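You operate a simulated robot arm through the tools that you are given. There is no shell and no other tool.

You are at the controls of a simulated two-armed robot. One attempt, no reset.

## Task
Measure the yellow lot element and grade it LOW, GOOD or HIGH.
Fine: clip it in the meter nest; GOOD is 9.5 to 10.5 F. Clip off again. Set down upright: what you pick out.
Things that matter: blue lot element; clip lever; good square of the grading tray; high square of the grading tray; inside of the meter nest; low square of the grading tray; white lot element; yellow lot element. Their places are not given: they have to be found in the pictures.

It is judged by the outcome, as a careful person would: the job done as asked, and still so three seconds after it is handed in. It fails if anything else is knocked over, pushed out of place, dropped, spilled or broken.

## Robot
Two 7-joint arms with fingered hands on one trunk that stands fixed in place. Base frame: the origin is at the foot of the trunk, x ahead of it, y to its left, z up. Lengths are in mm, angles in degrees, forces in N, time in s.
The left shoulder is at [59, 174, 1229], the right one opposite. With the tool pointing down near the work surface each hand reaches from about 380 to 780 mm from the base axis, measured 20 degrees to its own side. Payload 3.5 kg a hand.
The TCP of each hand is the grasp point between the finger pads, 30 mm short of the fingertips. In the tool frame z runs along the fingers and y along their closing line. The gripper opens to 104 mm. The gripper's body begins 35 mm behind the TCP. The gripper is a hand of 3 fingers: y runs from the thumb to the fingers, the wrist lies at [-15, -104, -178] in the tool frame, and closing takes about 1.5 s.
Orientation is that of the tool frame in the base frame, as [roll, pitch, yaw] about the fixed x, y, z axes, in that order (R = Rz(yaw) Ry(pitch) Rx(roll)). With the fingers straight down and the wrist toward the robot, the tool's x, y and z point along [0, 1, 0], [1, 0, 0] and [0, 0, -1] of the base frame.

## Interface
- The arms move only by the tool send_rows. It takes "left_deltas", "right_deltas" or both (then of equal length, played together; a hand with none holds still); each is a list of rows, each an object of numbers (a shift or turn left out is 0, a gripper value left out holds the last): "x", "y", "z": the shift along the tool's x, y, z in mm; "wx", "wy", "wz": the turn, a rotation vector about the tool's x, y, z in degrees. In form: [{"x": .., "y": .., "z": .., "wx": .., "wy": .., "wz": ..}, ...]. A call has 1 to 20 rows; each row is the pose to reach, as a shift and turn from the pose commanded when the call began, along the tool's axes at that moment. "left_jaw" and "right_jaw" are, for a hand that has rows, the gripper command, from -1 (fully open) to 1 (shut), values between in proportion, set as the call begins (left out, the last holds). A row lasts 0.2 s, in which the tool goes at most 50 mm and 8.6 degrees; a call with a longer step from one row to the next is refused whole, and so is a gripper value outside its range. A pose out of reach is approached as far as the arm can. The call stops where the force on the tool passes 90 N (or 10 N more than at its start, if that is more) or the arm is blocked; 0.2 s more then pass. The fingers move at their own pace (about 72 mm/s each) and stop on an object; they squeeze with about 29 N. The grip force told is the motor's: it shows also when the fingers shut on nothing. Time passes only in rows, and 0.2 s behind the last, so rows that repeat a pose let the fingers close. It gives the time, the measured TCP pose, the force on the tool (base axes), the opening and the grip force at its end, in the units of the frame above (readings bear some noise), with the torque about the TCP (base axes, N m) and any sound that the robot's microphone picked up, and new pictures: "views" is both (left out), scene, wrist or none (wrist: the cameras of the hands that moved).
- Cameras (640 x 400 px; columns grow to the right, rows downward): "scene" is now at [134, 48.8, 1414.1]; the picture's right is [0.56, -0.83, 0.00], its down [-0.39, -0.27, -0.88] and it looks along [0.73, 0.49, -0.48] (base axes); focal length 316 px, centre (320, 200). "left" rides on the left gripper at [-64, -94, -117] in its tool frame; the picture's right is [-0.72, -0.33, 0.61], its down [0.64, -0.65, 0.40] and it looks along [0.27, 0.68, 0.68] (tool axes); focal length 238 px, centre (320, 200). "right" rides on the right gripper at [64, -94, -117] in its tool frame; the picture's right is [-0.72, 0.33, -0.61], its down [-0.64, -0.65, 0.40] and it looks along [-0.27, 0.68, 0.68] (tool axes); focal length 238 px, centre (320, 200).
- lift_body(by): slides the trunk up (or, below 0, down) by that many mm; the arms and the scene camera ride with it, the base frame stays. It gives what a move gives, with no picture.
- move_fingers(index, middle, thumb_bend, thumb_turn, hand): sets how far each is bent, from 0 (flat) to 1 (curled in); at 0.3 the hand is open as for a grip, at 0.7 the pads meet at the TCP. One left out holds its place. A second passes; each finger stops where it meets its share of the squeeze, and holds until it gets a number again. A gripper value or a shape takes the hand back. It gives what a move gives, with no picture; readings hold the bend of each and the force on the fingers (four entries, about 0 where the hand has none), thumb and palm. thumb_turn goes from beside the hand (0) to across from the fingers (1), as for a grip.
- hand_shape(shape, hand): the hand has 3 fingers and takes this shape, open, in about a second: jaw (thumb against the fingers, like two jaws); tri (thumb and two fingers); tip (a fingertip pinch); poke (one finger out to press); point (the index stretched); flat (the hand flat); cup (the hand cupped); fist (a fist). The gripper value then closes the fingers along that shape, each until it touches; the sizes above hold for jaw. It gives what a move gives, with no picture.
- head_to(pan, tilt): turns the head with the scene camera to pan (to the left, within 86 degrees either way) and tilt (down, from -29 to 69), counted from straight ahead of the robot. It gives what a move gives, and a new picture of the scene camera.
- pixel_to_xyz(camera, pixels): there is no depth. For up to 12 entries [column, row, z] of the newest picture of that camera ("zoom" is the newest enlarged one), the place [x, y] in the base frame at which the ray of that pixel passes the height z, good to about 3 mm. The clock stands still meanwhile.
- inspect(camera, box): a new picture of the part [left, top, right, bottom] of that camera's present view, enlarged. The clock stands still meanwhile.
- finish_job(): hands the job in; it is judged then, once.

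Open the grippers and draw the arms clear of the work before you hand the job in, unless the task says otherwise.

The tools are called after ">>>" as a command line: name --argument value ..., lists and objects as JSON in quotes. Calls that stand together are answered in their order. send_rows: Moves the arms, as the interface text tells. Its arguments: {"type":"object","properties":{"left_deltas":{"type":"array"},"left_jaw":{"type":"number"},"right_deltas":{"type":"array"},"right_jaw":{"type":"number"},"views":{"type":"string","enum":["both","scene","wrist","none"]}},"required":[]} The other tools are called the same way: lift_body (by) slides the trunk up or down; hand_shape (shape, hand) gives the hand a shape; move_fingers (index, middle, thumb_bend, thumb_turn, hand) moves the fingers one by one; head_to (pan, tilt) turns the head that bears the scene camera; pixel_to_xyz (camera, pixels) gives the place at which the rays of pixels pass given heights; inspect (camera, box) takes an enlarged picture of a part of a camera's view; finish_job () hands the job in.

At the start:

```text
time: 0.0
left_tool_pos: [365.3, 408.0, 1255.5]
left_tool_rot: [179.9, 0.0, 90.0]
left_force: [-0.7, -0.6, -0.6]
left_moment: [0.02, -0.02, -0.03]
left_finger_gap: 103.7
left_grip_force: 0.0
left_shape: jaw
left_bend: [0.3, 0.3, 0.3, 0.98]
left_finger forces: [0.1, 0.0, 0.0, 0.0, 0.0, 0.0]
right_tool_pos: [405.2, 63.5, 1281.4]
right_tool_rot: [-180.0, 0.0, 90.0]
right_force: [0.1, -0.3, 0.1]
right_moment: [-0.02, -0.01, -0.02]
right_finger_gap: 103.6
right_grip_force: 0.1
right_shape: jaw
right_bend: [0.3, 0.3, 0.3, 0.98]
right_finger forces: [0.1, 0.0, 0.0, 0.1, 0.0, 0.1]
trunk travel left (down, up): [-325.0, 429.0]
head pan, tilt: [33.9, 28.4]
```

scene: 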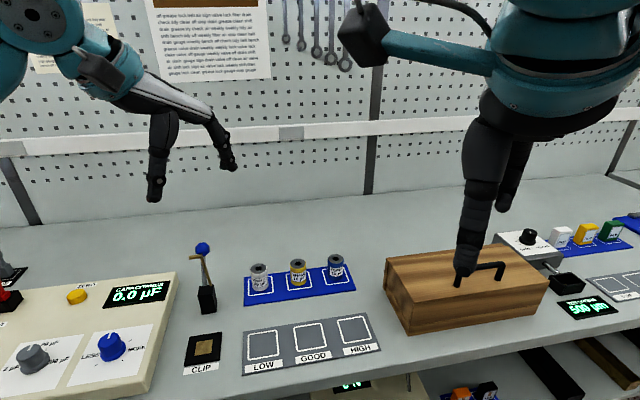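
right: 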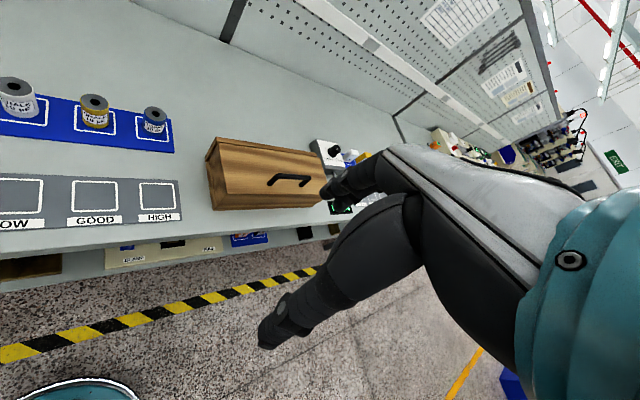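
left: 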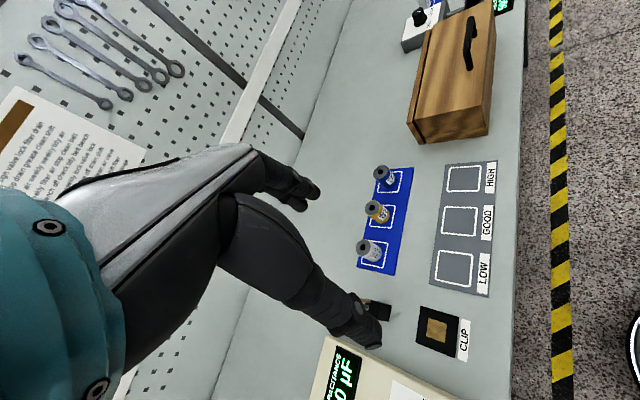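

The scene shows three lot elements near (259,278), (297,272), (336,266), the grading tray at (313,345), a clip nest near (204,348) and a lever with a blue knob at (203,249). I will enlarge these before moving.

>>> inspect --camera "scene" --box '[160, 220, 400, 400]'

>>> inspect --camera "scene" --box '[0, 220, 240, 400]'

>>> inspect --camera "left" --box '[320, 150, 520, 400]'

```text
2.22 times, centred on (280, 310) of scene
```

zoom: 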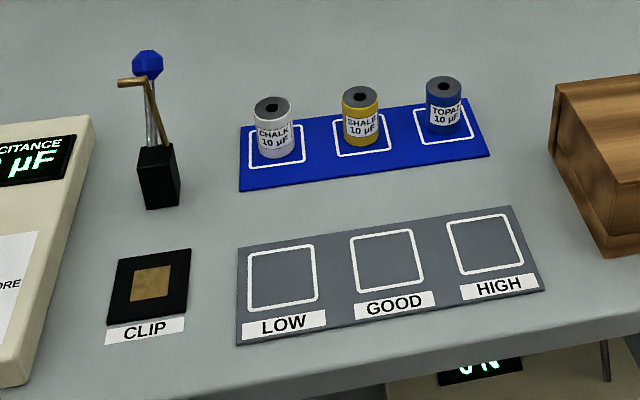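

```text
2.22 times, centred on (120, 310) of scene
```

zoom: 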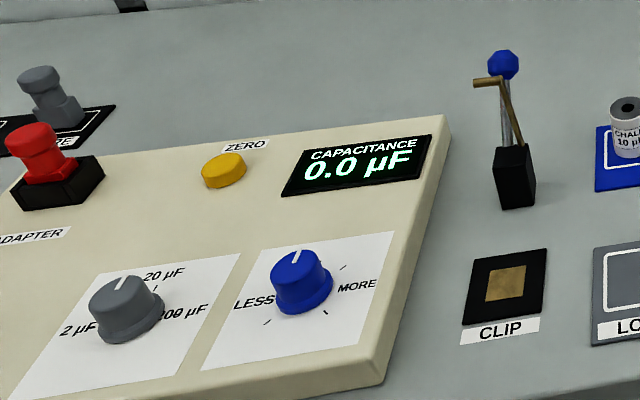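

```text
1.60 times, centred on (420, 275) of left
```

zoom: 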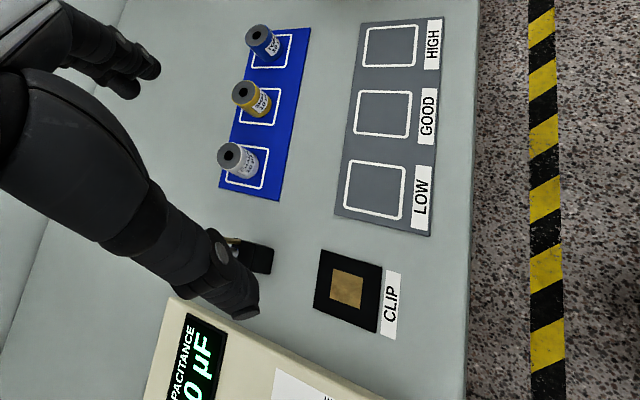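

The meter at left has a range knob, a LESS/MORE knob, a ZERO button and an adapter. I turn the head further left and down to see all of it and the labels.

>>> head_to --pan 55 --tilt 40

```text
time: 0.8
left_tool_pos: [364.8, 407.5, 1256.1]
left_tool_rot: [180.0, 0.0, 90.0]
left_force: [-0.4, -0.1, 0.9]
left_moment: [0.01, -0.01, -0.02]
left_finger_gap: 103.2
left_grip_force: 0.0
left_shape: jaw
left_bend: [0.3, 0.3, 0.3, 0.98]
left_finger forces: [0.0, 0.0, 0.0, 0.1, 0.0, 0.0]
right_tool_pos: [403.9, 63.8, 1282.4]
right_tool_rot: [-180.0, 0.0, 90.0]
right_force: [0.0, 0.2, 0.2]
right_moment: [0.01, 0.0, -0.02]
right_finger_gap: 103.8
right_grip_force: 0.1
right_shape: jaw
right_bend: [0.3, 0.3, 0.3, 0.98]
right_finger forces: [0.0, 0.0, 0.0, 0.0, 0.0, 0.0]
trunk travel left (down, up): [-325.0, 429.0]
head pan, tilt: [55.0, 40.0]
```

scene: 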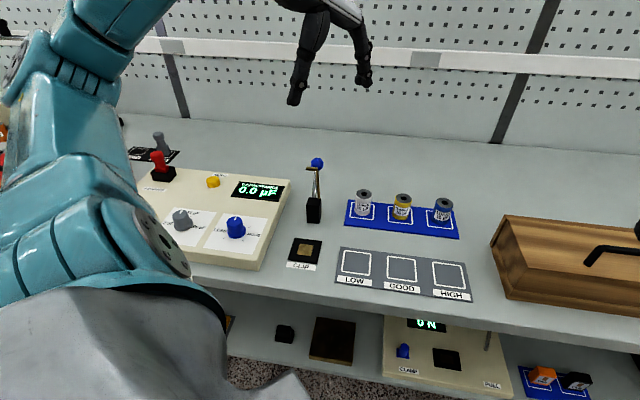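

>>> inspect --camera "scene" --box '[120, 120, 320, 280]'

>>> inspect --camera "scene" --box '[270, 140, 480, 310]'

>>> inspect --camera "scene" --box '[270, 145, 360, 275]'

```text
2.50 times, centred on (220, 200) of scene
```

zoom: 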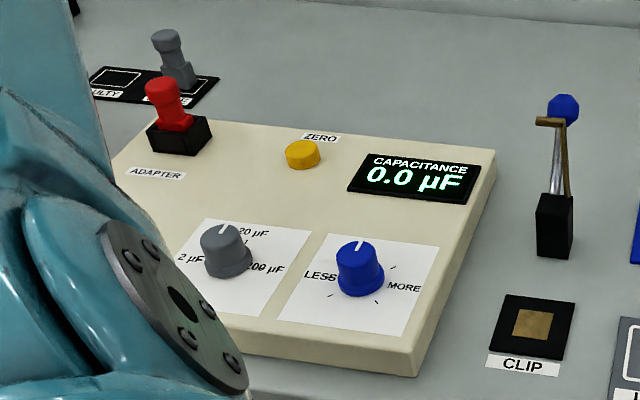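

```text
2.35 times, centred on (375, 225) of scene
```

zoom: 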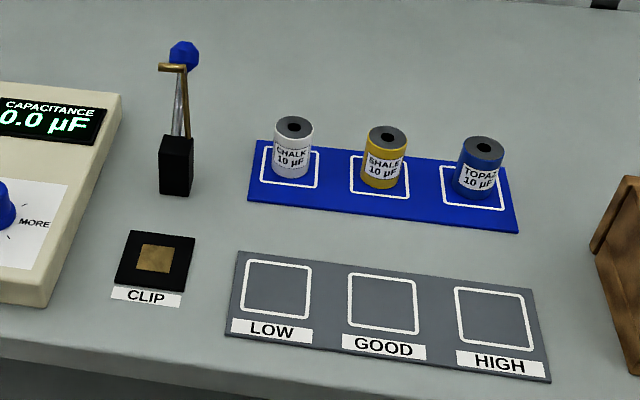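

```text
3.08 times, centred on (315, 210) of scene
```

zoom: 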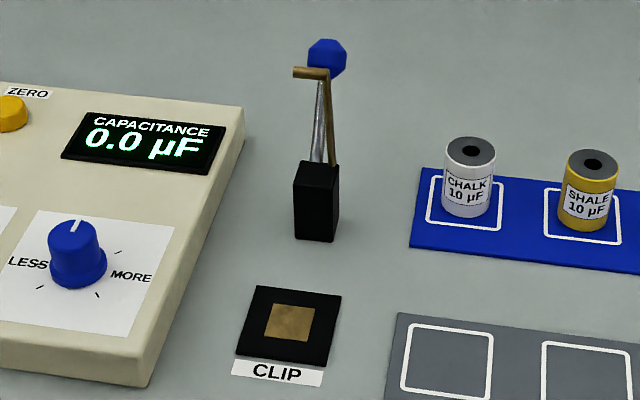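

I triangulate heights: the brass plate is at about (304.8,249.7) in scene and (436,329) in the left picture. I cast both rays at several heights.

>>> pixel_to_xyz --camera "scene" --pixels '[[304.8, 249.7, 800], [304.8, 249.7, 850], [304.8, 249.7, 900], [304.8, 249.7, 950], [304.8, 249.7, 1000], [304.8, 249.7, 750]]'

>>> pixel_to_xyz --camera "left" --pixels '[[436, 329, 800], [436, 329, 850], [436, 329, 900], [436, 329, 950], [436, 329, 1000], [436, 329, 750]]'

>>> inspect --camera "left" --box '[390, 280, 490, 380]'

>>> inspect --camera "left" --box '[340, 150, 500, 280]'

```text
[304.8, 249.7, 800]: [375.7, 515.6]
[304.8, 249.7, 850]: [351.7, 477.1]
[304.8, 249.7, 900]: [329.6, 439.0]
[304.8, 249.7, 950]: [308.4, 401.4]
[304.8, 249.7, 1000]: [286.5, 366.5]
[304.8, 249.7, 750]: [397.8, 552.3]
```

```text
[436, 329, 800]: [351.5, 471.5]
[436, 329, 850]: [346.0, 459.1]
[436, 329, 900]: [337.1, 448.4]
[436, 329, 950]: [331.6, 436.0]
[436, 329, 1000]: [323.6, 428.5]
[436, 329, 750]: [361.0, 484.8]
```

```text
4.00 times, centred on (440, 330) of left
```

zoom: 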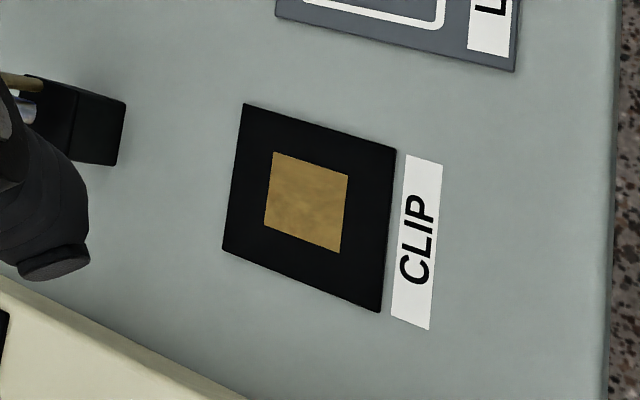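

```text
3.08 times, centred on (420, 215) of left
```

zoom: 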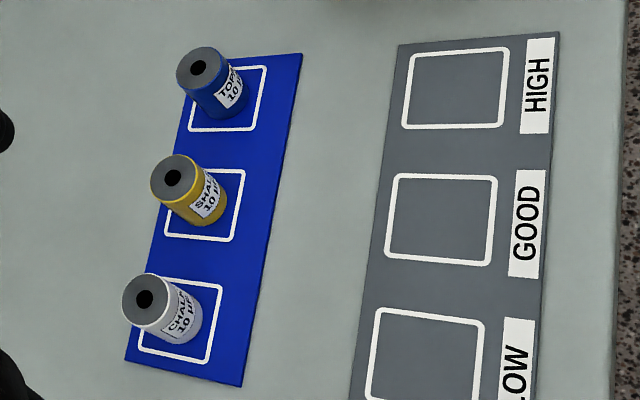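

Rays meet near z≈880 at (339,453). I now compute the floor positions of tray corners, lot pad, and post base to learn the layout orientation.

>>> pixel_to_xyz --camera "left" --pixels '[[421.5, 304.5, 880], [415.5, 312, 880], [459.3, 317.5, 880], [455, 358, 880], [428.3, 318.3, 880], [447, 323.7, 880], [445, 343, 880], [426, 336.5, 880]]'

>>> pixel_to_xyz --camera "zoom" --pixels '[[398, 45, 875], [559, 32, 875], [303, 53, 875], [242, 386, 875], [125, 361, 875], [455, 90, 875], [441, 217, 875], [426, 355, 875]]'

>>> pixel_to_xyz --camera "scene" --pixels '[[313.7, 222.3, 872], [317.3, 163.6, 950], [317.3, 163.6, 1000], [341, 247, 875], [472, 302, 875], [345, 225, 875], [459, 238, 875], [355, 262, 875], [402, 270, 875], [448, 275, 875]]'

```text
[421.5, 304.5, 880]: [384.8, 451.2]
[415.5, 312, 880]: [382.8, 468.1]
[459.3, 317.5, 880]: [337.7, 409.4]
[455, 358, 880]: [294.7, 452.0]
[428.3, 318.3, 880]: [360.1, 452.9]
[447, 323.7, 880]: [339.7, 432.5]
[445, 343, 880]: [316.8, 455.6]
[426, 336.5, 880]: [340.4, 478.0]
```

```text
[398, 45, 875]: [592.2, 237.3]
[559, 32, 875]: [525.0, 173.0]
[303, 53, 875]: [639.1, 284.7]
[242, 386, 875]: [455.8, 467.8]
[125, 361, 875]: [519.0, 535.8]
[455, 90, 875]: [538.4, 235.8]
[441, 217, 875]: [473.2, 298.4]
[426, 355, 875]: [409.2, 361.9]
```

```text
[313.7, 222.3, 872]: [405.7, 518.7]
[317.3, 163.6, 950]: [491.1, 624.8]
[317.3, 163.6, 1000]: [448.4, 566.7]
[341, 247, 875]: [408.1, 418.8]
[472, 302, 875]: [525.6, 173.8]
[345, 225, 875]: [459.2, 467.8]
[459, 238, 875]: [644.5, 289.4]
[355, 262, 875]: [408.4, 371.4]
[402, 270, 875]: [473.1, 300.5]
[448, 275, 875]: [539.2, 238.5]
```

The table is turned 45° (outward direction ≈(0.7,0.7)); nest at ~(339,453), post behind it. Now I locate the yellow element's bottom and top centres in both pictures.

>>> pixel_to_xyz --camera "zoom" --pixels '[[200, 210, 876], [173, 178, 910], [173, 178, 920], [173, 178, 930], [173, 178, 940], [172, 322, 876], [145, 299, 920], [223, 100, 876], [200, 66, 920]]'

>>> pixel_to_xyz --camera "scene" --pixels '[[401.8, 215.6, 876], [403.5, 197.3, 910], [403.5, 197.3, 920], [403.5, 197.3, 930], [403.5, 197.3, 940], [362.7, 211.4, 876], [441, 220.7, 876]]'

```text
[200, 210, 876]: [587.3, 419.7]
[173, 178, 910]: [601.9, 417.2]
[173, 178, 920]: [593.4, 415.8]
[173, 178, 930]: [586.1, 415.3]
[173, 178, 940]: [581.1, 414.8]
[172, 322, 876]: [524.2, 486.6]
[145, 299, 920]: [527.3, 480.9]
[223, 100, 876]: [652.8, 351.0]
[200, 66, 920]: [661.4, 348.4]
```

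```text
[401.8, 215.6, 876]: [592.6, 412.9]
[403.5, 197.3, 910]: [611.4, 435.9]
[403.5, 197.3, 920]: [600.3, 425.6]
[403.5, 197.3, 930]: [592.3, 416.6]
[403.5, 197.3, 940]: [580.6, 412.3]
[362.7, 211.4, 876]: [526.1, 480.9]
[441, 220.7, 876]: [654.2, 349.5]
```

Yellow stands at about (588,415) with its top near z≈930, on a table near z≈872. I move the left hand above it with the closing line along the outward direction (yaw 135), staying high.

>>> send_rows --left_deltas '[{"y": 28, "x": 1, "z": 20, "wz": -5.6}, {"y": 56, "x": 2, "z": 40, "wz": -11.2}, {"y": 84, "x": 3, "z": 60, "wz": -16.8}, {"y": 112, "x": 4, "z": 80, "wz": -22.5}, {"y": 140, "x": 5, "z": 100, "wz": -28.1}, {"y": 168, "x": 6, "z": 120, "wz": -33.7}, {"y": 196, "x": 7, "z": 140, "wz": -39.3}, {"y": 223, "x": 7, "z": 160, "wz": -45}, {"y": 223, "x": 7, "z": 160, "wz": -45}]' --views "both"

```text
time: 2.9
left_tool_pos: [587.9, 413.0, 1098.2]
left_tool_rot: [179.9, 0.1, 135.1]
left_force: [-0.7, 0.5, -0.2]
left_moment: [-0.01, -0.04, 0.05]
left_finger_gap: 103.6
left_grip_force: 0.0
left_shape: jaw
left_bend: [0.3, 0.3, 0.3, 0.98]
left_finger forces: [0.1, 0.0, 0.0, 0.0, 0.0, 0.0]
right_tool_pos: [403.3, 63.8, 1282.5]
right_tool_rot: [-179.9, -0.1, 90.1]
right_force: [0.0, -0.1, -0.3]
right_moment: [0.0, -0.02, 0.02]
right_finger_gap: 103.5
right_grip_force: 0.1
right_shape: jaw
right_bend: [0.3, 0.3, 0.3, 0.98]
right_finger forces: [0.0, 0.1, 0.0, 0.0, 0.0, 0.1]
trunk travel left (down, up): [-325.0, 429.0]
head pan, tilt: [55.0, 40.0]
```

scene: 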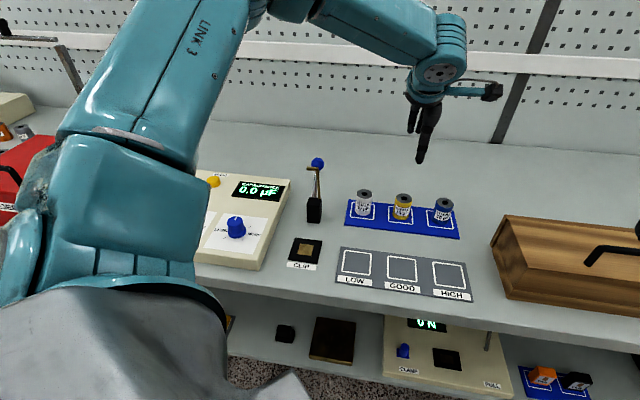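
left: 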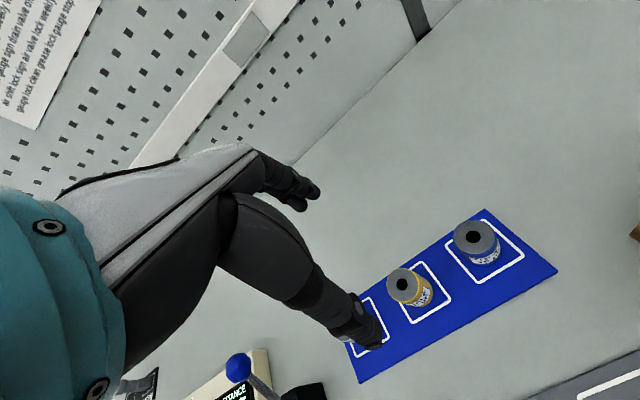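

The left picture now shows yellow at (410,290) close under the hand. I enlarge it for accurate position.

>>> inspect --camera "left" --box '[330, 200, 570, 390]'

>>> inspect --camera "left" --box '[370, 240, 470, 340]'

```text
2.11 times, centred on (450, 295) of left
```

zoom: 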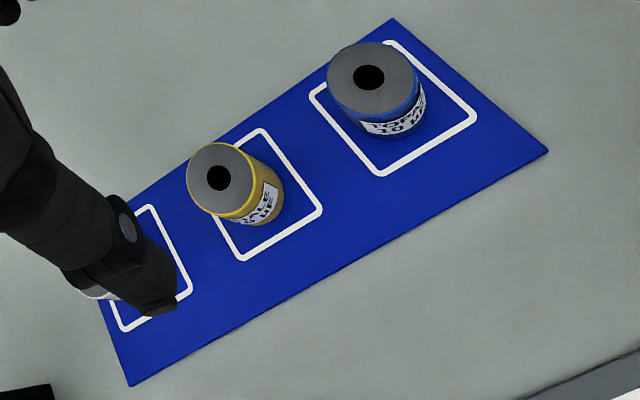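

```text
4.00 times, centred on (420, 290) of left
```

zoom: 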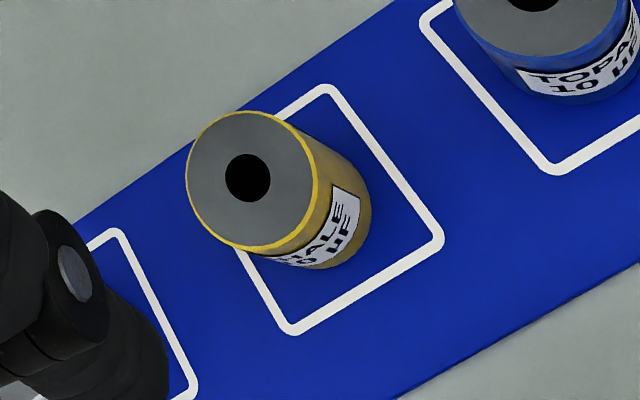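

I compute the square corners at pad height and the top-disc edges at candidate top heights.

>>> pixel_to_xyz --camera "zoom" --pixels '[[322, 86, 876], [443, 240, 876], [293, 333, 876], [186, 180, 930], [318, 190, 930], [245, 111, 930], [255, 250, 930], [248, 178, 930], [248, 178, 925], [248, 178, 920], [248, 178, 935], [340, 262, 876]]'

>>> inspect --camera "scene" --box '[340, 170, 470, 250]'

```text
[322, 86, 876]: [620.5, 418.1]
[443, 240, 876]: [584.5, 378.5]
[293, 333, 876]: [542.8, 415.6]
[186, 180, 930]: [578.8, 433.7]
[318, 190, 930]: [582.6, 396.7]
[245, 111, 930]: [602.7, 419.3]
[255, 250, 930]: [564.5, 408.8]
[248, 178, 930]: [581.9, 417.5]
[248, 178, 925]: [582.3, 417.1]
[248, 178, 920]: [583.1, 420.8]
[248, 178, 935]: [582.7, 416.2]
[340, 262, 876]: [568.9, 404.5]
```

```text
4.92 times, centred on (405, 210) of scene
```

zoom: 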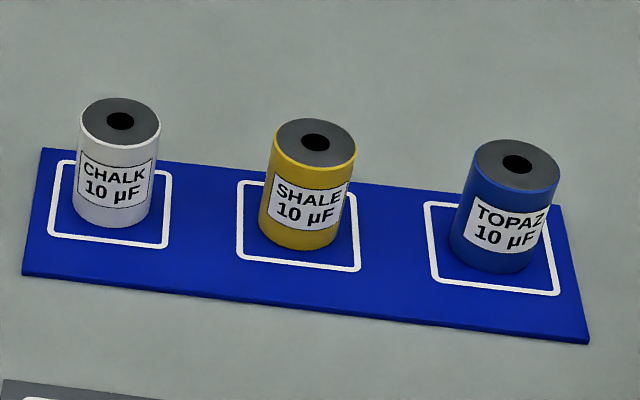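

Disc diameter is ≈38 mm and the element centre is about (583,417). I shift slightly and descend to z≈985 (fingertips still above the tops) to check alignment.

>>> send_rows --left_deltas '[{"x": 2, "z": 25}, {"x": 4, "z": 55}, {"x": 5.5, "z": 85}, {"x": 5.5, "z": 113}, {"x": 5.5, "z": 113}]' --left_jaw -1 --views "both"

```text
time: 4.0
left_tool_pos: [584.2, 419.2, 981.4]
left_tool_rot: [180.0, 0.0, 135.0]
left_force: [-0.6, 0.0, -1.0]
left_moment: [0.01, 0.01, 0.0]
left_finger_gap: 103.9
left_grip_force: 0.0
left_shape: jaw
left_bend: [0.3, 0.3, 0.3, 0.98]
left_finger forces: [0.1, 0.0, 0.0, 0.0, 0.1, 0.1]
right_tool_pos: [404.7, 63.1, 1282.0]
right_tool_rot: [179.9, 0.0, 90.0]
right_force: [0.4, 0.1, 0.0]
right_moment: [-0.04, -0.02, -0.02]
right_finger_gap: 103.3
right_grip_force: 0.1
right_shape: jaw
right_bend: [0.3, 0.3, 0.3, 0.98]
right_finger forces: [0.1, 0.1, 0.0, 0.1, 0.1, 0.1]
trunk travel left (down, up): [-325.0, 429.0]
head pan, tilt: [55.0, 40.0]
```

scene: 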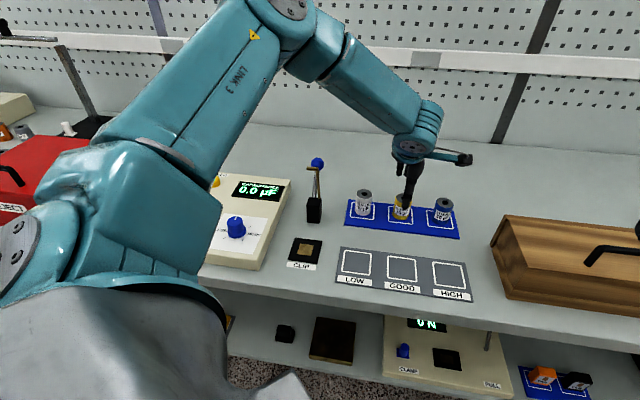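
left: 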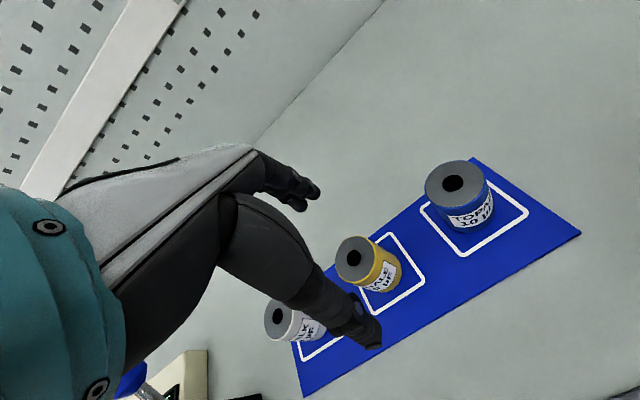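

The yellow top is at about (355,257) in the left picture. I compute its position at the likely top heights to refine alignment.

>>> inspect --camera "left" --box '[300, 200, 460, 320]'

```text
3.33 times, centred on (380, 260) of left
```

zoom: 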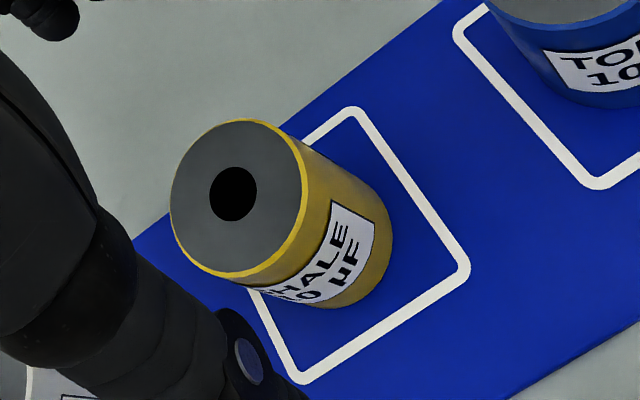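

>>> pixel_to_xyz --camera "zoom" --pixels '[[234, 194, 920], [234, 194, 925], [234, 194, 930], [234, 194, 935], [355, 108, 876], [470, 267, 876], [303, 384, 876], [170, 200, 930], [308, 180, 930], [240, 120, 930], [240, 277, 930]]'

```text
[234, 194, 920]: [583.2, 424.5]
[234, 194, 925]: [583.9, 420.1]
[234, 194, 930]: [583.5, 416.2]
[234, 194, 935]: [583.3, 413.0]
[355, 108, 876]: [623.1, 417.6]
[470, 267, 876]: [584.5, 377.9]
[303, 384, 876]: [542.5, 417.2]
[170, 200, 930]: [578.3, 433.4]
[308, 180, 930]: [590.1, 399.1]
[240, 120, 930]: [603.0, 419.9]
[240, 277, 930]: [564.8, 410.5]
```

Element centre ≈(583.5,417), top ≈930, matching the hand position. I descend to z≈912 with fingers open.

>>> send_rows --left_deltas '[{"z": 20}, {"z": 40}, {"z": 58}, {"z": 69}, {"z": 69}]' --left_jaw -1 --views "both"

```text
time: 5.2
left_tool_pos: [584.4, 418.5, 913.2]
left_tool_rot: [-179.9, 0.0, 135.0]
left_force: [0.1, 0.4, -0.4]
left_moment: [-0.01, -0.01, -0.01]
left_finger_gap: 103.6
left_grip_force: 0.1
left_shape: jaw
left_bend: [0.3, 0.3, 0.3, 0.98]
left_finger forces: [0.0, 0.0, 0.0, 0.0, 0.0, 0.0]
right_tool_pos: [404.4, 64.3, 1282.4]
right_tool_rot: [180.0, 0.1, 90.0]
right_force: [0.2, 0.0, -0.3]
right_moment: [-0.03, 0.01, -0.02]
right_finger_gap: 103.5
right_grip_force: 0.0
right_shape: jaw
right_bend: [0.3, 0.3, 0.3, 0.98]
right_finger forces: [0.0, 0.1, 0.1, 0.0, 0.0, 0.1]
trunk travel left (down, up): [-325.0, 429.0]
head pan, tilt: [55.0, 40.0]
```

scene: 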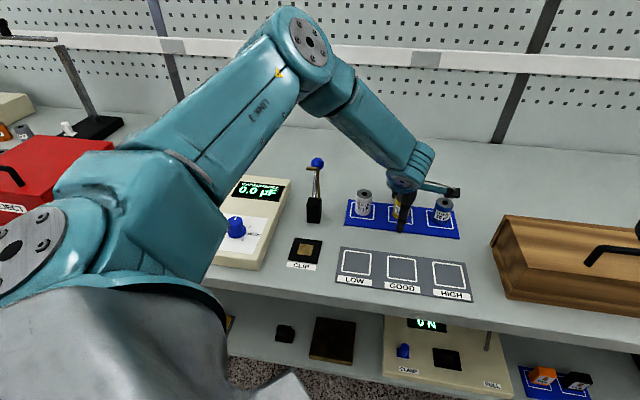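
left: 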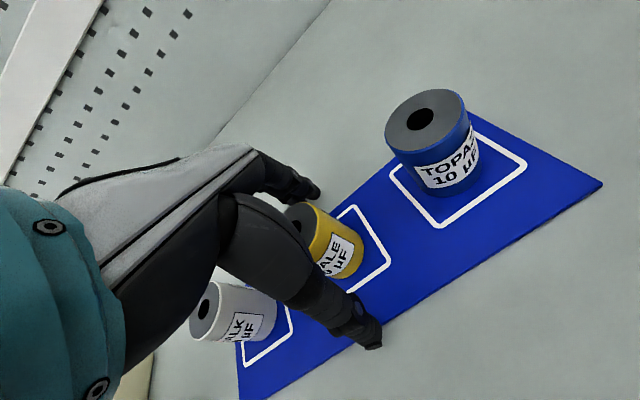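

The yellow element sits between thumb and fingers with the neighbours clear. I close the grip.

>>> send_rows --left_deltas '[{"z": 0}, {"z": 0}, {"z": 0}, {"z": 0}, {"z": 0}, {"z": 0}, {"z": 0}, {"z": 0}]' --left_jaw 1 --views "both"

```text
time: 7.0
left_tool_pos: [584.7, 418.5, 914.9]
left_tool_rot: [179.8, 0.1, 135.0]
left_force: [5.3, 2.0, 21.4]
left_moment: [-0.09, -0.13, -0.01]
left_finger_gap: 32.2
left_grip_force: 29.3
left_shape: jaw
left_bend: [0.73, 0.63, 0.71, 1.0]
left_finger forces: [23.8, 8.7, 0.1, 0.0, 37.3, 0.0]
right_tool_pos: [403.8, 62.9, 1282.1]
right_tool_rot: [180.0, 0.1, 90.0]
right_force: [0.3, 0.5, -0.1]
right_moment: [0.04, 0.02, -0.01]
right_finger_gap: 103.5
right_grip_force: 0.0
right_shape: jaw
right_bend: [0.3, 0.3, 0.3, 0.98]
right_finger forces: [0.0, 0.0, 0.1, 0.0, 0.0, 0.1]
trunk travel left (down, up): [-325.0, 429.0]
head pan, tilt: [55.0, 40.0]
```

scene: 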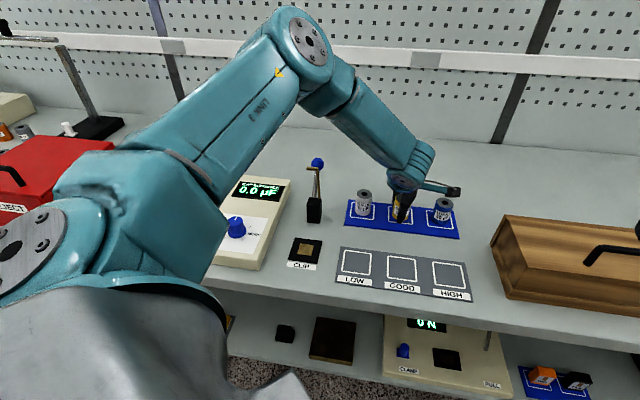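
left: 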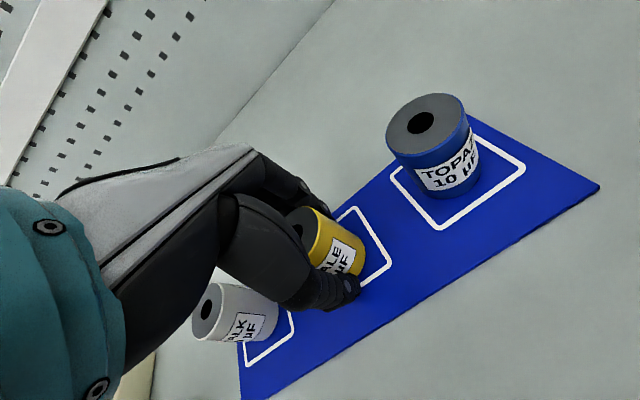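

Grip is 29 N at 32 mm opening, but 21 N upward acts on the tool; fingertips may press the pad. I enlarge the grasp to see.

>>> inspect --camera "left" --box '[220, 150, 420, 320]'

>>> inspect --camera "scene" --box '[340, 150, 470, 250]'

```text
2.35 times, centred on (320, 235) of left
```

zoom: 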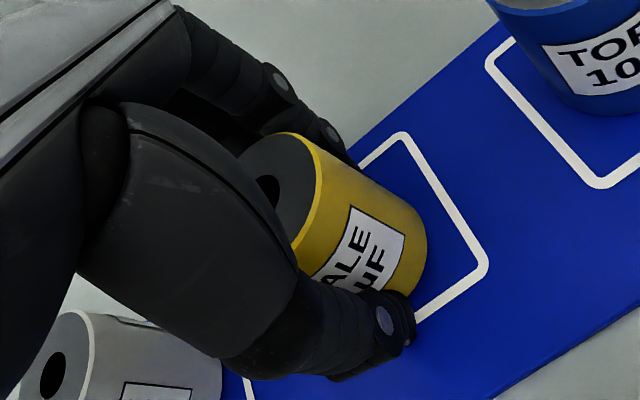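

```text
4.00 times, centred on (405, 200) of scene
```

zoom: 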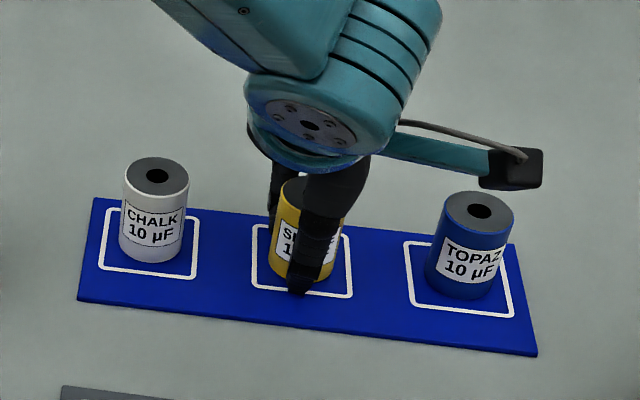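

The thumb wraps the element low and firmly. I lift gently 60 mm and check that the force relaxes.

>>> send_rows --left_deltas '[{"z": -3}, {"z": -8}, {"z": -20}, {"z": -35}, {"z": -50}, {"z": -65}, {"z": -65}]' --left_jaw 1 --views "both"

```text
time: 8.7
left_tool_pos: [583.6, 418.7, 977.8]
left_tool_rot: [179.9, 0.0, 135.0]
left_force: [-0.1, -0.1, -0.5]
left_moment: [-0.03, 0.02, 0.01]
left_finger_gap: 31.5
left_grip_force: 28.4
left_shape: jaw
left_bend: [0.73, 0.63, 0.71, 1.0]
left_finger forces: [19.2, 7.5, 0.1, 0.1, 26.0, 0.0]
right_tool_pos: [404.9, 63.1, 1282.6]
right_tool_rot: [-179.9, 0.0, 90.0]
right_force: [0.1, -0.6, -0.5]
right_moment: [-0.01, -0.03, -0.01]
right_finger_gap: 103.7
right_grip_force: 0.0
right_shape: jaw
right_bend: [0.3, 0.3, 0.3, 0.98]
right_finger forces: [0.0, 0.2, 0.0, 0.0, 0.0, 0.0]
trunk travel left (down, up): [-325.0, 429.0]
head pan, tilt: [55.0, 40.0]
```

scene: 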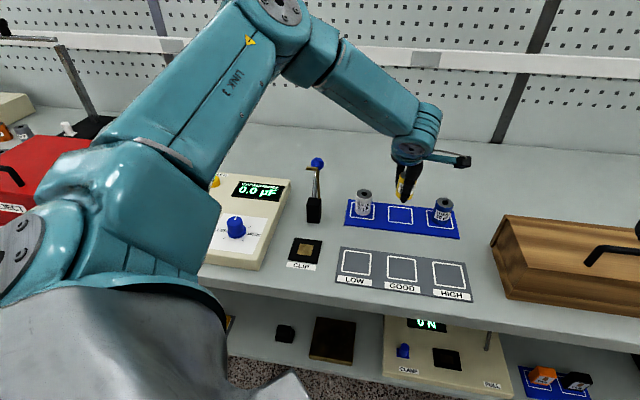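
left: 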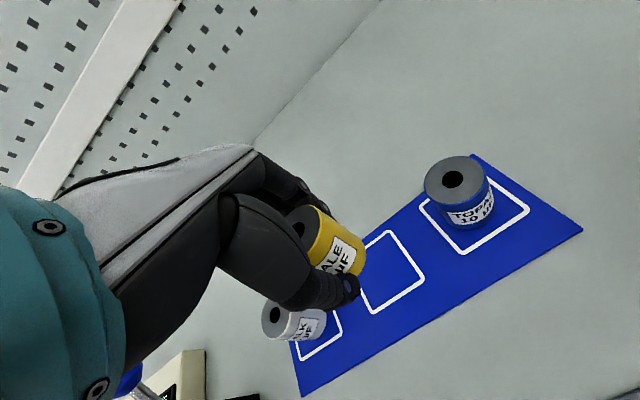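

Lifted freely with no residual force. I check whether the element is still upright in the grip.

>>> inspect --camera "left" --box '[220, 150, 420, 320]'

>>> inspect --camera "scene" --box '[340, 130, 470, 240]'

```text
2.35 times, centred on (320, 235) of left
```

zoom: 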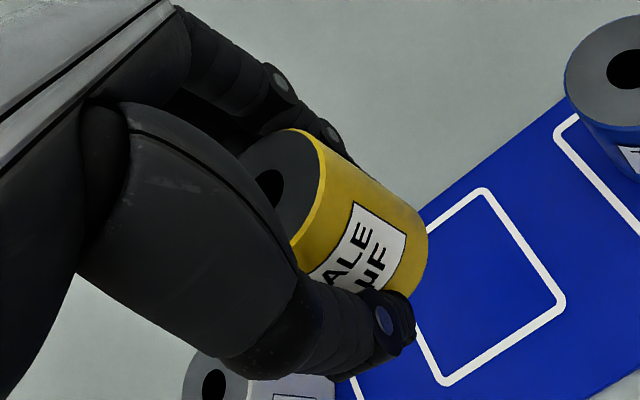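

```text
3.64 times, centred on (405, 185) of scene
```

zoom: 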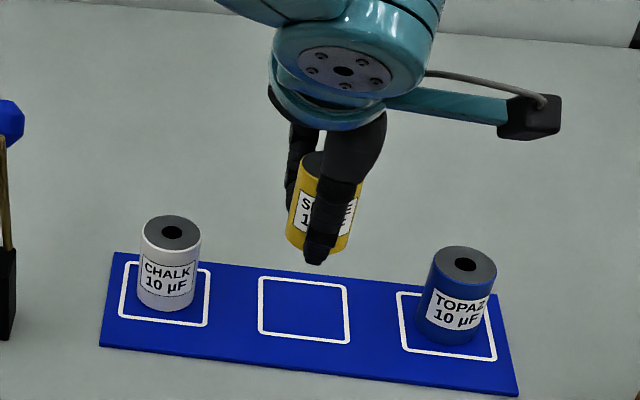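

The element looks upright within a couple of degrees. I compute where its top centre is relative to the hand.

>>> pixel_to_xyz --camera "left" --pixels '[[297.9, 229.9, 994], [307.2, 205.2, 994], [320.9, 218, 994], [320, 228, 994], [308.1, 254, 994], [366, 252, 940], [362, 236, 940], [297.9, 229.9, 990], [297.9, 229.9, 998]]'

>>> inspect --camera "left" --box '[270, 190, 390, 290]'

```text
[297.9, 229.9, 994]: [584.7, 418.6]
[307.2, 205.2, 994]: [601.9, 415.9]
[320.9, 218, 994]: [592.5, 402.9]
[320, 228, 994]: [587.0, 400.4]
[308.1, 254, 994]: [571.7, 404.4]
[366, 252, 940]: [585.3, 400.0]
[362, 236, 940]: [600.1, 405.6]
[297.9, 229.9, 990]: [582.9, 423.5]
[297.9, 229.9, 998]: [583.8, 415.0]
```

```text
4.00 times, centred on (330, 240) of left
```

zoom: 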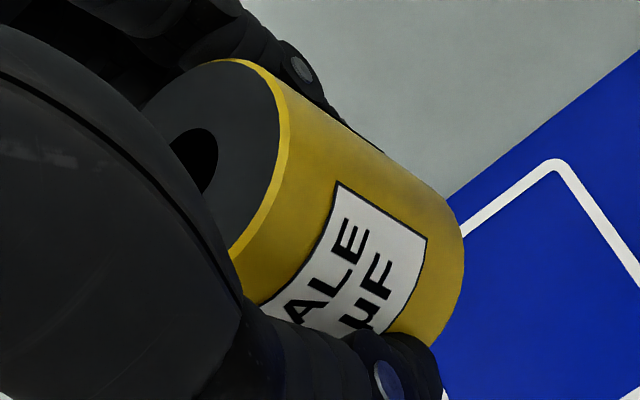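

Rim fit gives the element centred at the TCP (583.5,419). I raise to about z≈1030 and carry it diagonally toward the nest, stopping above it.

>>> send_rows --left_deltas '[{"z": -25}, {"z": -50}, {"x": 15, "y": -15, "z": -55}, {"x": 42, "y": -38, "z": -55}, {"x": 70, "y": -60, "z": -55}, {"x": 98, "y": -82, "z": -55}, {"x": 126, "y": -104, "z": -55}, {"x": 154, "y": -126, "z": -55}, {"x": 180, "y": -142, "z": -55}, {"x": 197, "y": -148, "z": -55}, {"x": 197, "y": -148, "z": -55}]' --left_jaw 1 --views "both"

```text
time: 11.1
left_tool_pos: [338.3, 452.5, 1032.4]
left_tool_rot: [-180.0, 0.1, 134.9]
left_force: [0.4, 0.3, -0.8]
left_moment: [0.03, 0.01, 0.01]
left_finger_gap: 31.1
left_grip_force: 29.5
left_shape: jaw
left_bend: [0.73, 0.63, 0.71, 1.0]
left_finger forces: [19.2, 7.5, 0.0, 0.0, 25.3, 0.1]
right_tool_pos: [404.1, 63.7, 1281.6]
right_tool_rot: [-179.9, 0.1, 90.0]
right_force: [0.6, -0.4, -0.1]
right_moment: [0.01, 0.02, 0.01]
right_finger_gap: 103.4
right_grip_force: 0.1
right_shape: jaw
right_bend: [0.3, 0.3, 0.3, 0.98]
right_finger forces: [0.0, 0.0, 0.0, 0.0, 0.0, 0.1]
trunk travel left (down, up): [-325.0, 429.0]
head pan, tilt: [55.0, 40.0]
```

scene: 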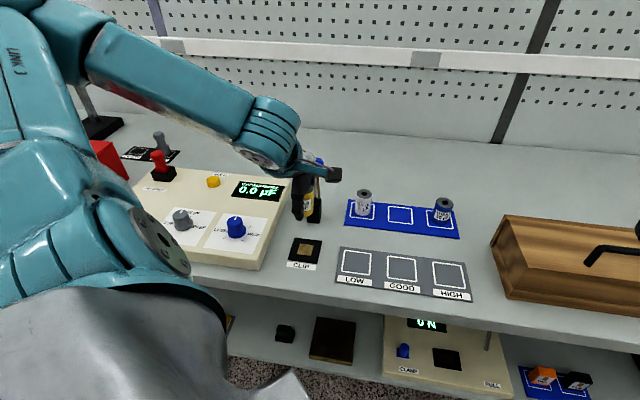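
left: 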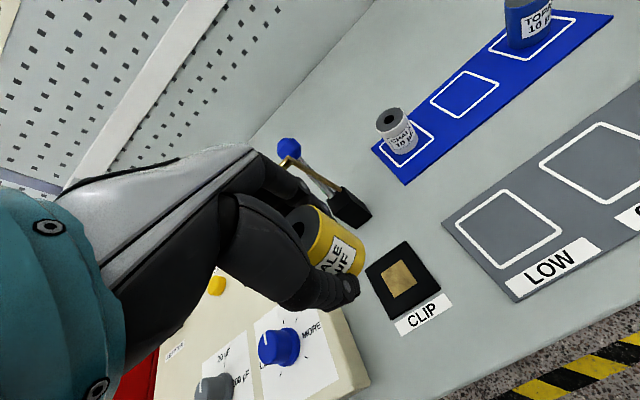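

The nest plate is visible at about (400,278) in the left picture. I enlarge it and the lever behind to get precise positions.

>>> inspect --camera "left" --box '[340, 225, 460, 345]'

>>> inspect --camera "left" --box '[260, 120, 400, 250]'

>>> inspect --camera "scene" --box '[260, 140, 370, 280]'

```text
3.33 times, centred on (400, 285) of left
```

zoom: 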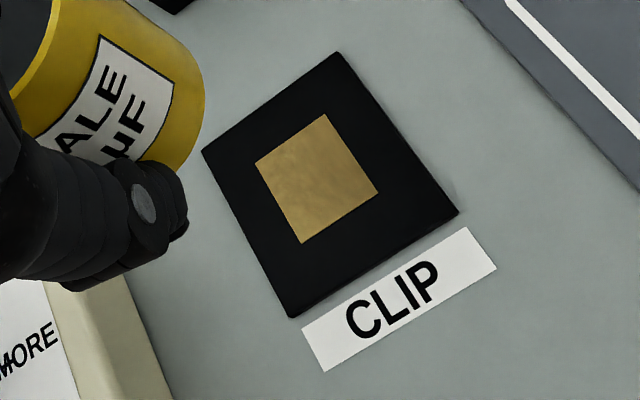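

```text
3.08 times, centred on (330, 185) of left
```

zoom: 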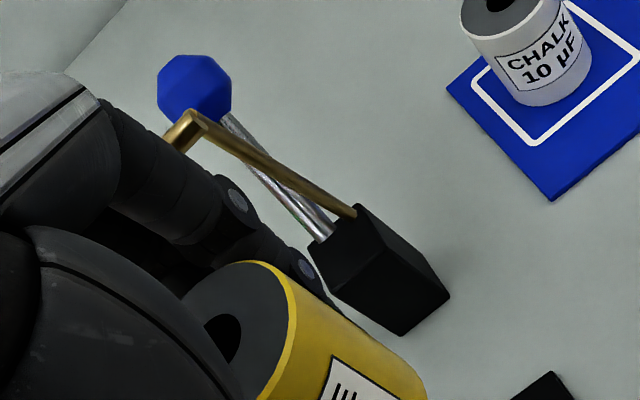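

```text
2.86 times, centred on (315, 210) of scene
```

zoom: 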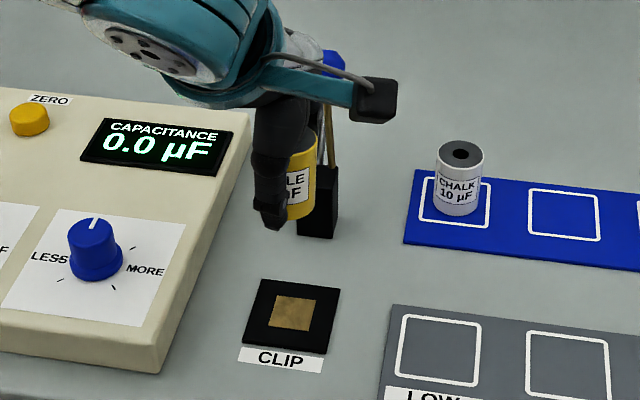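

I compute the nest corners at plate height and the lever knob's ray at several heights from both cameras.

>>> pixel_to_xyz --camera "left" --pixels '[[406, 241.5, 878], [441.4, 288.9, 878], [391, 320.1, 878], [364.9, 270.6, 878], [401.5, 259.5, 878], [417.1, 282.9, 878], [394.6, 297.6, 878], [380.5, 273.9, 878], [289.1, 148.6, 980], [289.1, 148.6, 1000], [289.1, 148.6, 1020]]'

>>> pixel_to_xyz --camera "scene" --pixels '[[317.3, 163.6, 980], [317.3, 163.6, 1000], [317.3, 163.6, 1010], [317.3, 163.6, 1020], [317.3, 163.6, 1040], [304.8, 249.7, 876], [304.8, 249.7, 880]]'

```text
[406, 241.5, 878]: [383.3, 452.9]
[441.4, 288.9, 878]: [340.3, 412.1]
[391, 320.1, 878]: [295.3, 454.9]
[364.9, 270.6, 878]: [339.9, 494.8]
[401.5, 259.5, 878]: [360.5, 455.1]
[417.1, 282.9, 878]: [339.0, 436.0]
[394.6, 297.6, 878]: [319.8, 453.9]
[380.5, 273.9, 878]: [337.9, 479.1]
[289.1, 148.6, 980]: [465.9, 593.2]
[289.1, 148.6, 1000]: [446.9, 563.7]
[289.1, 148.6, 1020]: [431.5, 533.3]
```

```text
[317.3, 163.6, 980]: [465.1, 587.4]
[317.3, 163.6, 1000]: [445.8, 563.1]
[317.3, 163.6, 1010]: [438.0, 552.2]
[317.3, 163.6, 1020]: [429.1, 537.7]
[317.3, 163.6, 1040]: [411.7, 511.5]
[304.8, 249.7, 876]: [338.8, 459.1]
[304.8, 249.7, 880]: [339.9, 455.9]
```

Nest centre ≈(339.8,454); knob ≈(446,563,1000). Before lowering, I locate the brass arm's tip and bend to be sure the hand clears it.

>>> pixel_to_xyz --camera "left" --pixels '[[283.9, 167.8, 980], [283.9, 167.8, 1000], [283.9, 167.8, 1020], [292, 158.4, 980], [292, 158.4, 1000], [292, 158.4, 1020], [342, 186.6, 920], [342, 186.6, 930], [376, 217, 872]]'

>>> pixel_to_xyz --camera "scene" --pixels '[[306.9, 168.1, 980], [306.9, 168.1, 1000], [306.9, 168.1, 1020], [306.9, 168.1, 1040], [316.6, 169.4, 980], [316.6, 169.4, 1000], [316.6, 169.4, 1020], [316.6, 169.4, 1040]]'

```text
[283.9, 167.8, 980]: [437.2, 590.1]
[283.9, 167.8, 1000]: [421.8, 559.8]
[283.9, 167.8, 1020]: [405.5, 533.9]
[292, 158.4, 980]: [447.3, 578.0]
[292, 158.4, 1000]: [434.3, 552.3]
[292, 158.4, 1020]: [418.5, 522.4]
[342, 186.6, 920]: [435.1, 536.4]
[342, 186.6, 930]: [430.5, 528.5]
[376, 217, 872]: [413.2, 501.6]
```

```text
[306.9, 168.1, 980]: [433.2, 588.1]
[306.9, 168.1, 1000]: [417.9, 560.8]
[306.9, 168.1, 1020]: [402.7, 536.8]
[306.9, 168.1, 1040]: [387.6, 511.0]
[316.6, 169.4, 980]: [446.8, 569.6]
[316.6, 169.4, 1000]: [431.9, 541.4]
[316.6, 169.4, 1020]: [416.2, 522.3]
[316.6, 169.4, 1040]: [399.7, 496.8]
```

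The brass arm's end is around d≈664 mm out, about 50 mm behind the hand's far side at the nest, so lowering is clear. I descend to z≈925 with a 2 mm outward correction.

>>> send_rows --left_deltas '[{"y": 1, "z": 25}, {"y": 2, "z": 55}, {"y": 2, "z": 80}, {"y": 2, "z": 98}, {"y": 2, "z": 107}, {"y": 2, "z": 107}]' --left_jaw 1 --views "both"

```text
time: 12.4
left_tool_pos: [341.9, 455.7, 924.2]
left_tool_rot: [-180.0, 0.0, 135.0]
left_force: [-0.2, 0.0, -1.7]
left_moment: [0.02, -0.02, -0.03]
left_finger_gap: 31.3
left_grip_force: 29.0
left_shape: jaw
left_bend: [0.72, 0.63, 0.71, 1.0]
left_finger forces: [19.0, 7.5, 0.0, 0.0, 25.3, 0.0]
right_tool_pos: [404.9, 64.3, 1282.5]
right_tool_rot: [179.9, -0.1, 90.0]
right_force: [-0.4, 0.5, 0.5]
right_moment: [-0.03, -0.02, 0.03]
right_finger_gap: 103.5
right_grip_force: 0.1
right_shape: jaw
right_bend: [0.3, 0.3, 0.3, 0.98]
right_finger forces: [0.0, 0.0, 0.1, 0.0, 0.0, 0.1]
trunk travel left (down, up): [-325.0, 429.0]
head pan, tilt: [55.0, 40.0]
```

scene: 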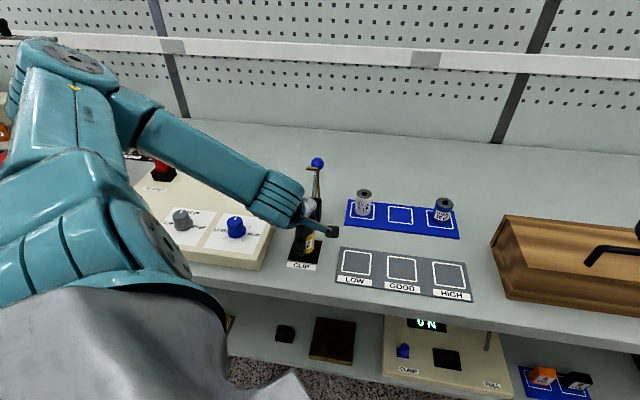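
left: 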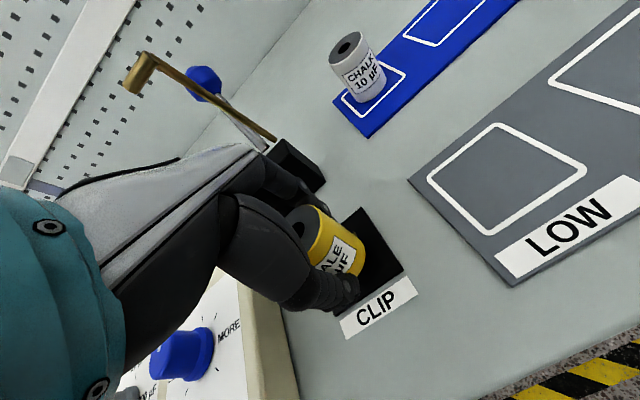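

The element hovers just above the black plate. I lower in small steps and watch the force for contact.

>>> send_rows --left_deltas '[{"z": 2}, {"z": 4}, {"z": 5}, {"z": 5}]' --left_jaw 1 --views "wrist"

```text
time: 13.4
left_tool_pos: [341.4, 453.9, 922.2]
left_tool_rot: [180.0, 0.0, 135.0]
left_force: [0.0, 0.6, -0.9]
left_moment: [0.0, 0.01, 0.03]
left_finger_gap: 31.1
left_grip_force: 28.9
left_shape: jaw
left_bend: [0.72, 0.63, 0.71, 1.0]
left_finger forces: [19.0, 7.5, 0.1, 0.0, 25.3, 0.0]
right_tool_pos: [405.3, 65.0, 1282.9]
right_tool_rot: [-179.9, -0.1, 90.0]
right_force: [0.3, 1.1, 0.2]
right_moment: [-0.01, 0.0, 0.01]
right_finger_gap: 103.8
right_grip_force: 0.0
right_shape: jaw
right_bend: [0.3, 0.3, 0.3, 0.98]
right_finger forces: [0.0, 0.1, 0.1, 0.0, 0.0, 0.1]
trunk travel left (down, up): [-325.0, 429.0]
head pan, tilt: [55.0, 40.0]
```

left: 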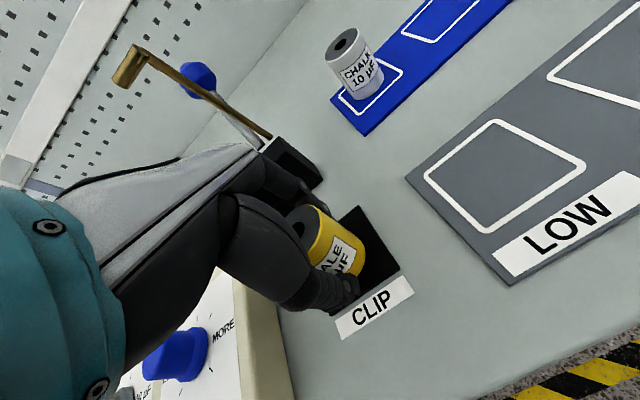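

No contact yet at z≈920. I lower another 3 mm.

>>> send_rows --left_deltas '[{"z": 1.5}, {"z": 3}, {"z": 3}]' --left_jaw 1 --views "none"

>>> inspect --camera "left" --box '[270, 180, 430, 320]'

```text
time: 14.2
left_tool_pos: [341.8, 454.2, 917.8]
left_tool_rot: [180.0, 0.0, 135.0]
left_force: [0.7, 0.2, 0.3]
left_moment: [-0.02, 0.04, 0.02]
left_finger_gap: 31.0
left_grip_force: 28.8
left_shape: jaw
left_bend: [0.72, 0.63, 0.71, 1.0]
left_finger forces: [19.0, 7.5, 0.1, 0.1, 25.2, 0.1]
right_tool_pos: [404.7, 64.3, 1282.8]
right_tool_rot: [-180.0, 0.1, 89.9]
right_force: [-0.5, 0.5, -0.6]
right_moment: [-0.03, 0.01, -0.04]
right_finger_gap: 103.6
right_grip_force: 0.1
right_shape: jaw
right_bend: [0.3, 0.3, 0.3, 0.98]
right_finger forces: [0.0, 0.0, 0.0, 0.0, 0.0, 0.1]
trunk travel left (down, up): [-325.0, 429.0]
head pan, tilt: [55.0, 40.0]
```

```text
2.86 times, centred on (350, 250) of left
```

zoom: 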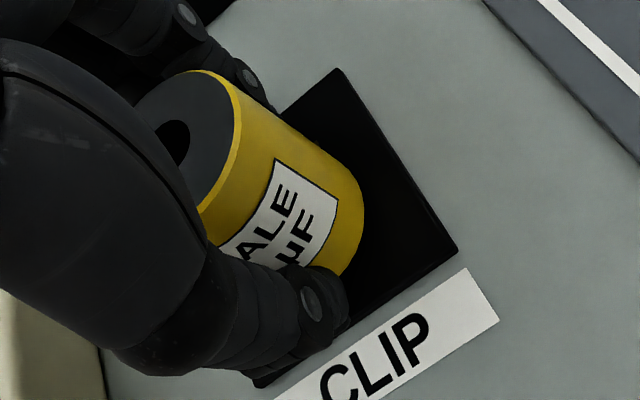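

Alignment over the plate is good (element base centre ≈(300,217) vs plate centre ≈(299,228) in the zoom). I keep lowering in small steps.

>>> send_rows --left_deltas '[{"y": -1, "z": 1}, {"y": -1.5, "z": 2}, {"y": -1.5, "z": 2}]' --left_jaw 1 --views "none"

```text
time: 15.1
left_tool_pos: [339.7, 454.9, 915.5]
left_tool_rot: [179.9, 0.0, 135.0]
left_force: [0.4, 0.2, 0.1]
left_moment: [0.02, 0.0, 0.03]
left_finger_gap: 31.2
left_grip_force: 29.2
left_shape: jaw
left_bend: [0.73, 0.63, 0.71, 1.0]
left_finger forces: [19.1, 7.5, 0.0, 0.0, 25.4, 0.0]
right_tool_pos: [405.5, 64.7, 1282.7]
right_tool_rot: [-179.9, 0.1, 90.0]
right_force: [-0.2, -0.3, -0.3]
right_moment: [0.04, 0.01, 0.02]
right_finger_gap: 103.6
right_grip_force: 0.1
right_shape: jaw
right_bend: [0.3, 0.3, 0.3, 0.98]
right_finger forces: [0.1, 0.0, 0.0, 0.1, 0.0, 0.1]
trunk travel left (down, up): [-325.0, 429.0]
head pan, tilt: [55.0, 40.0]
```

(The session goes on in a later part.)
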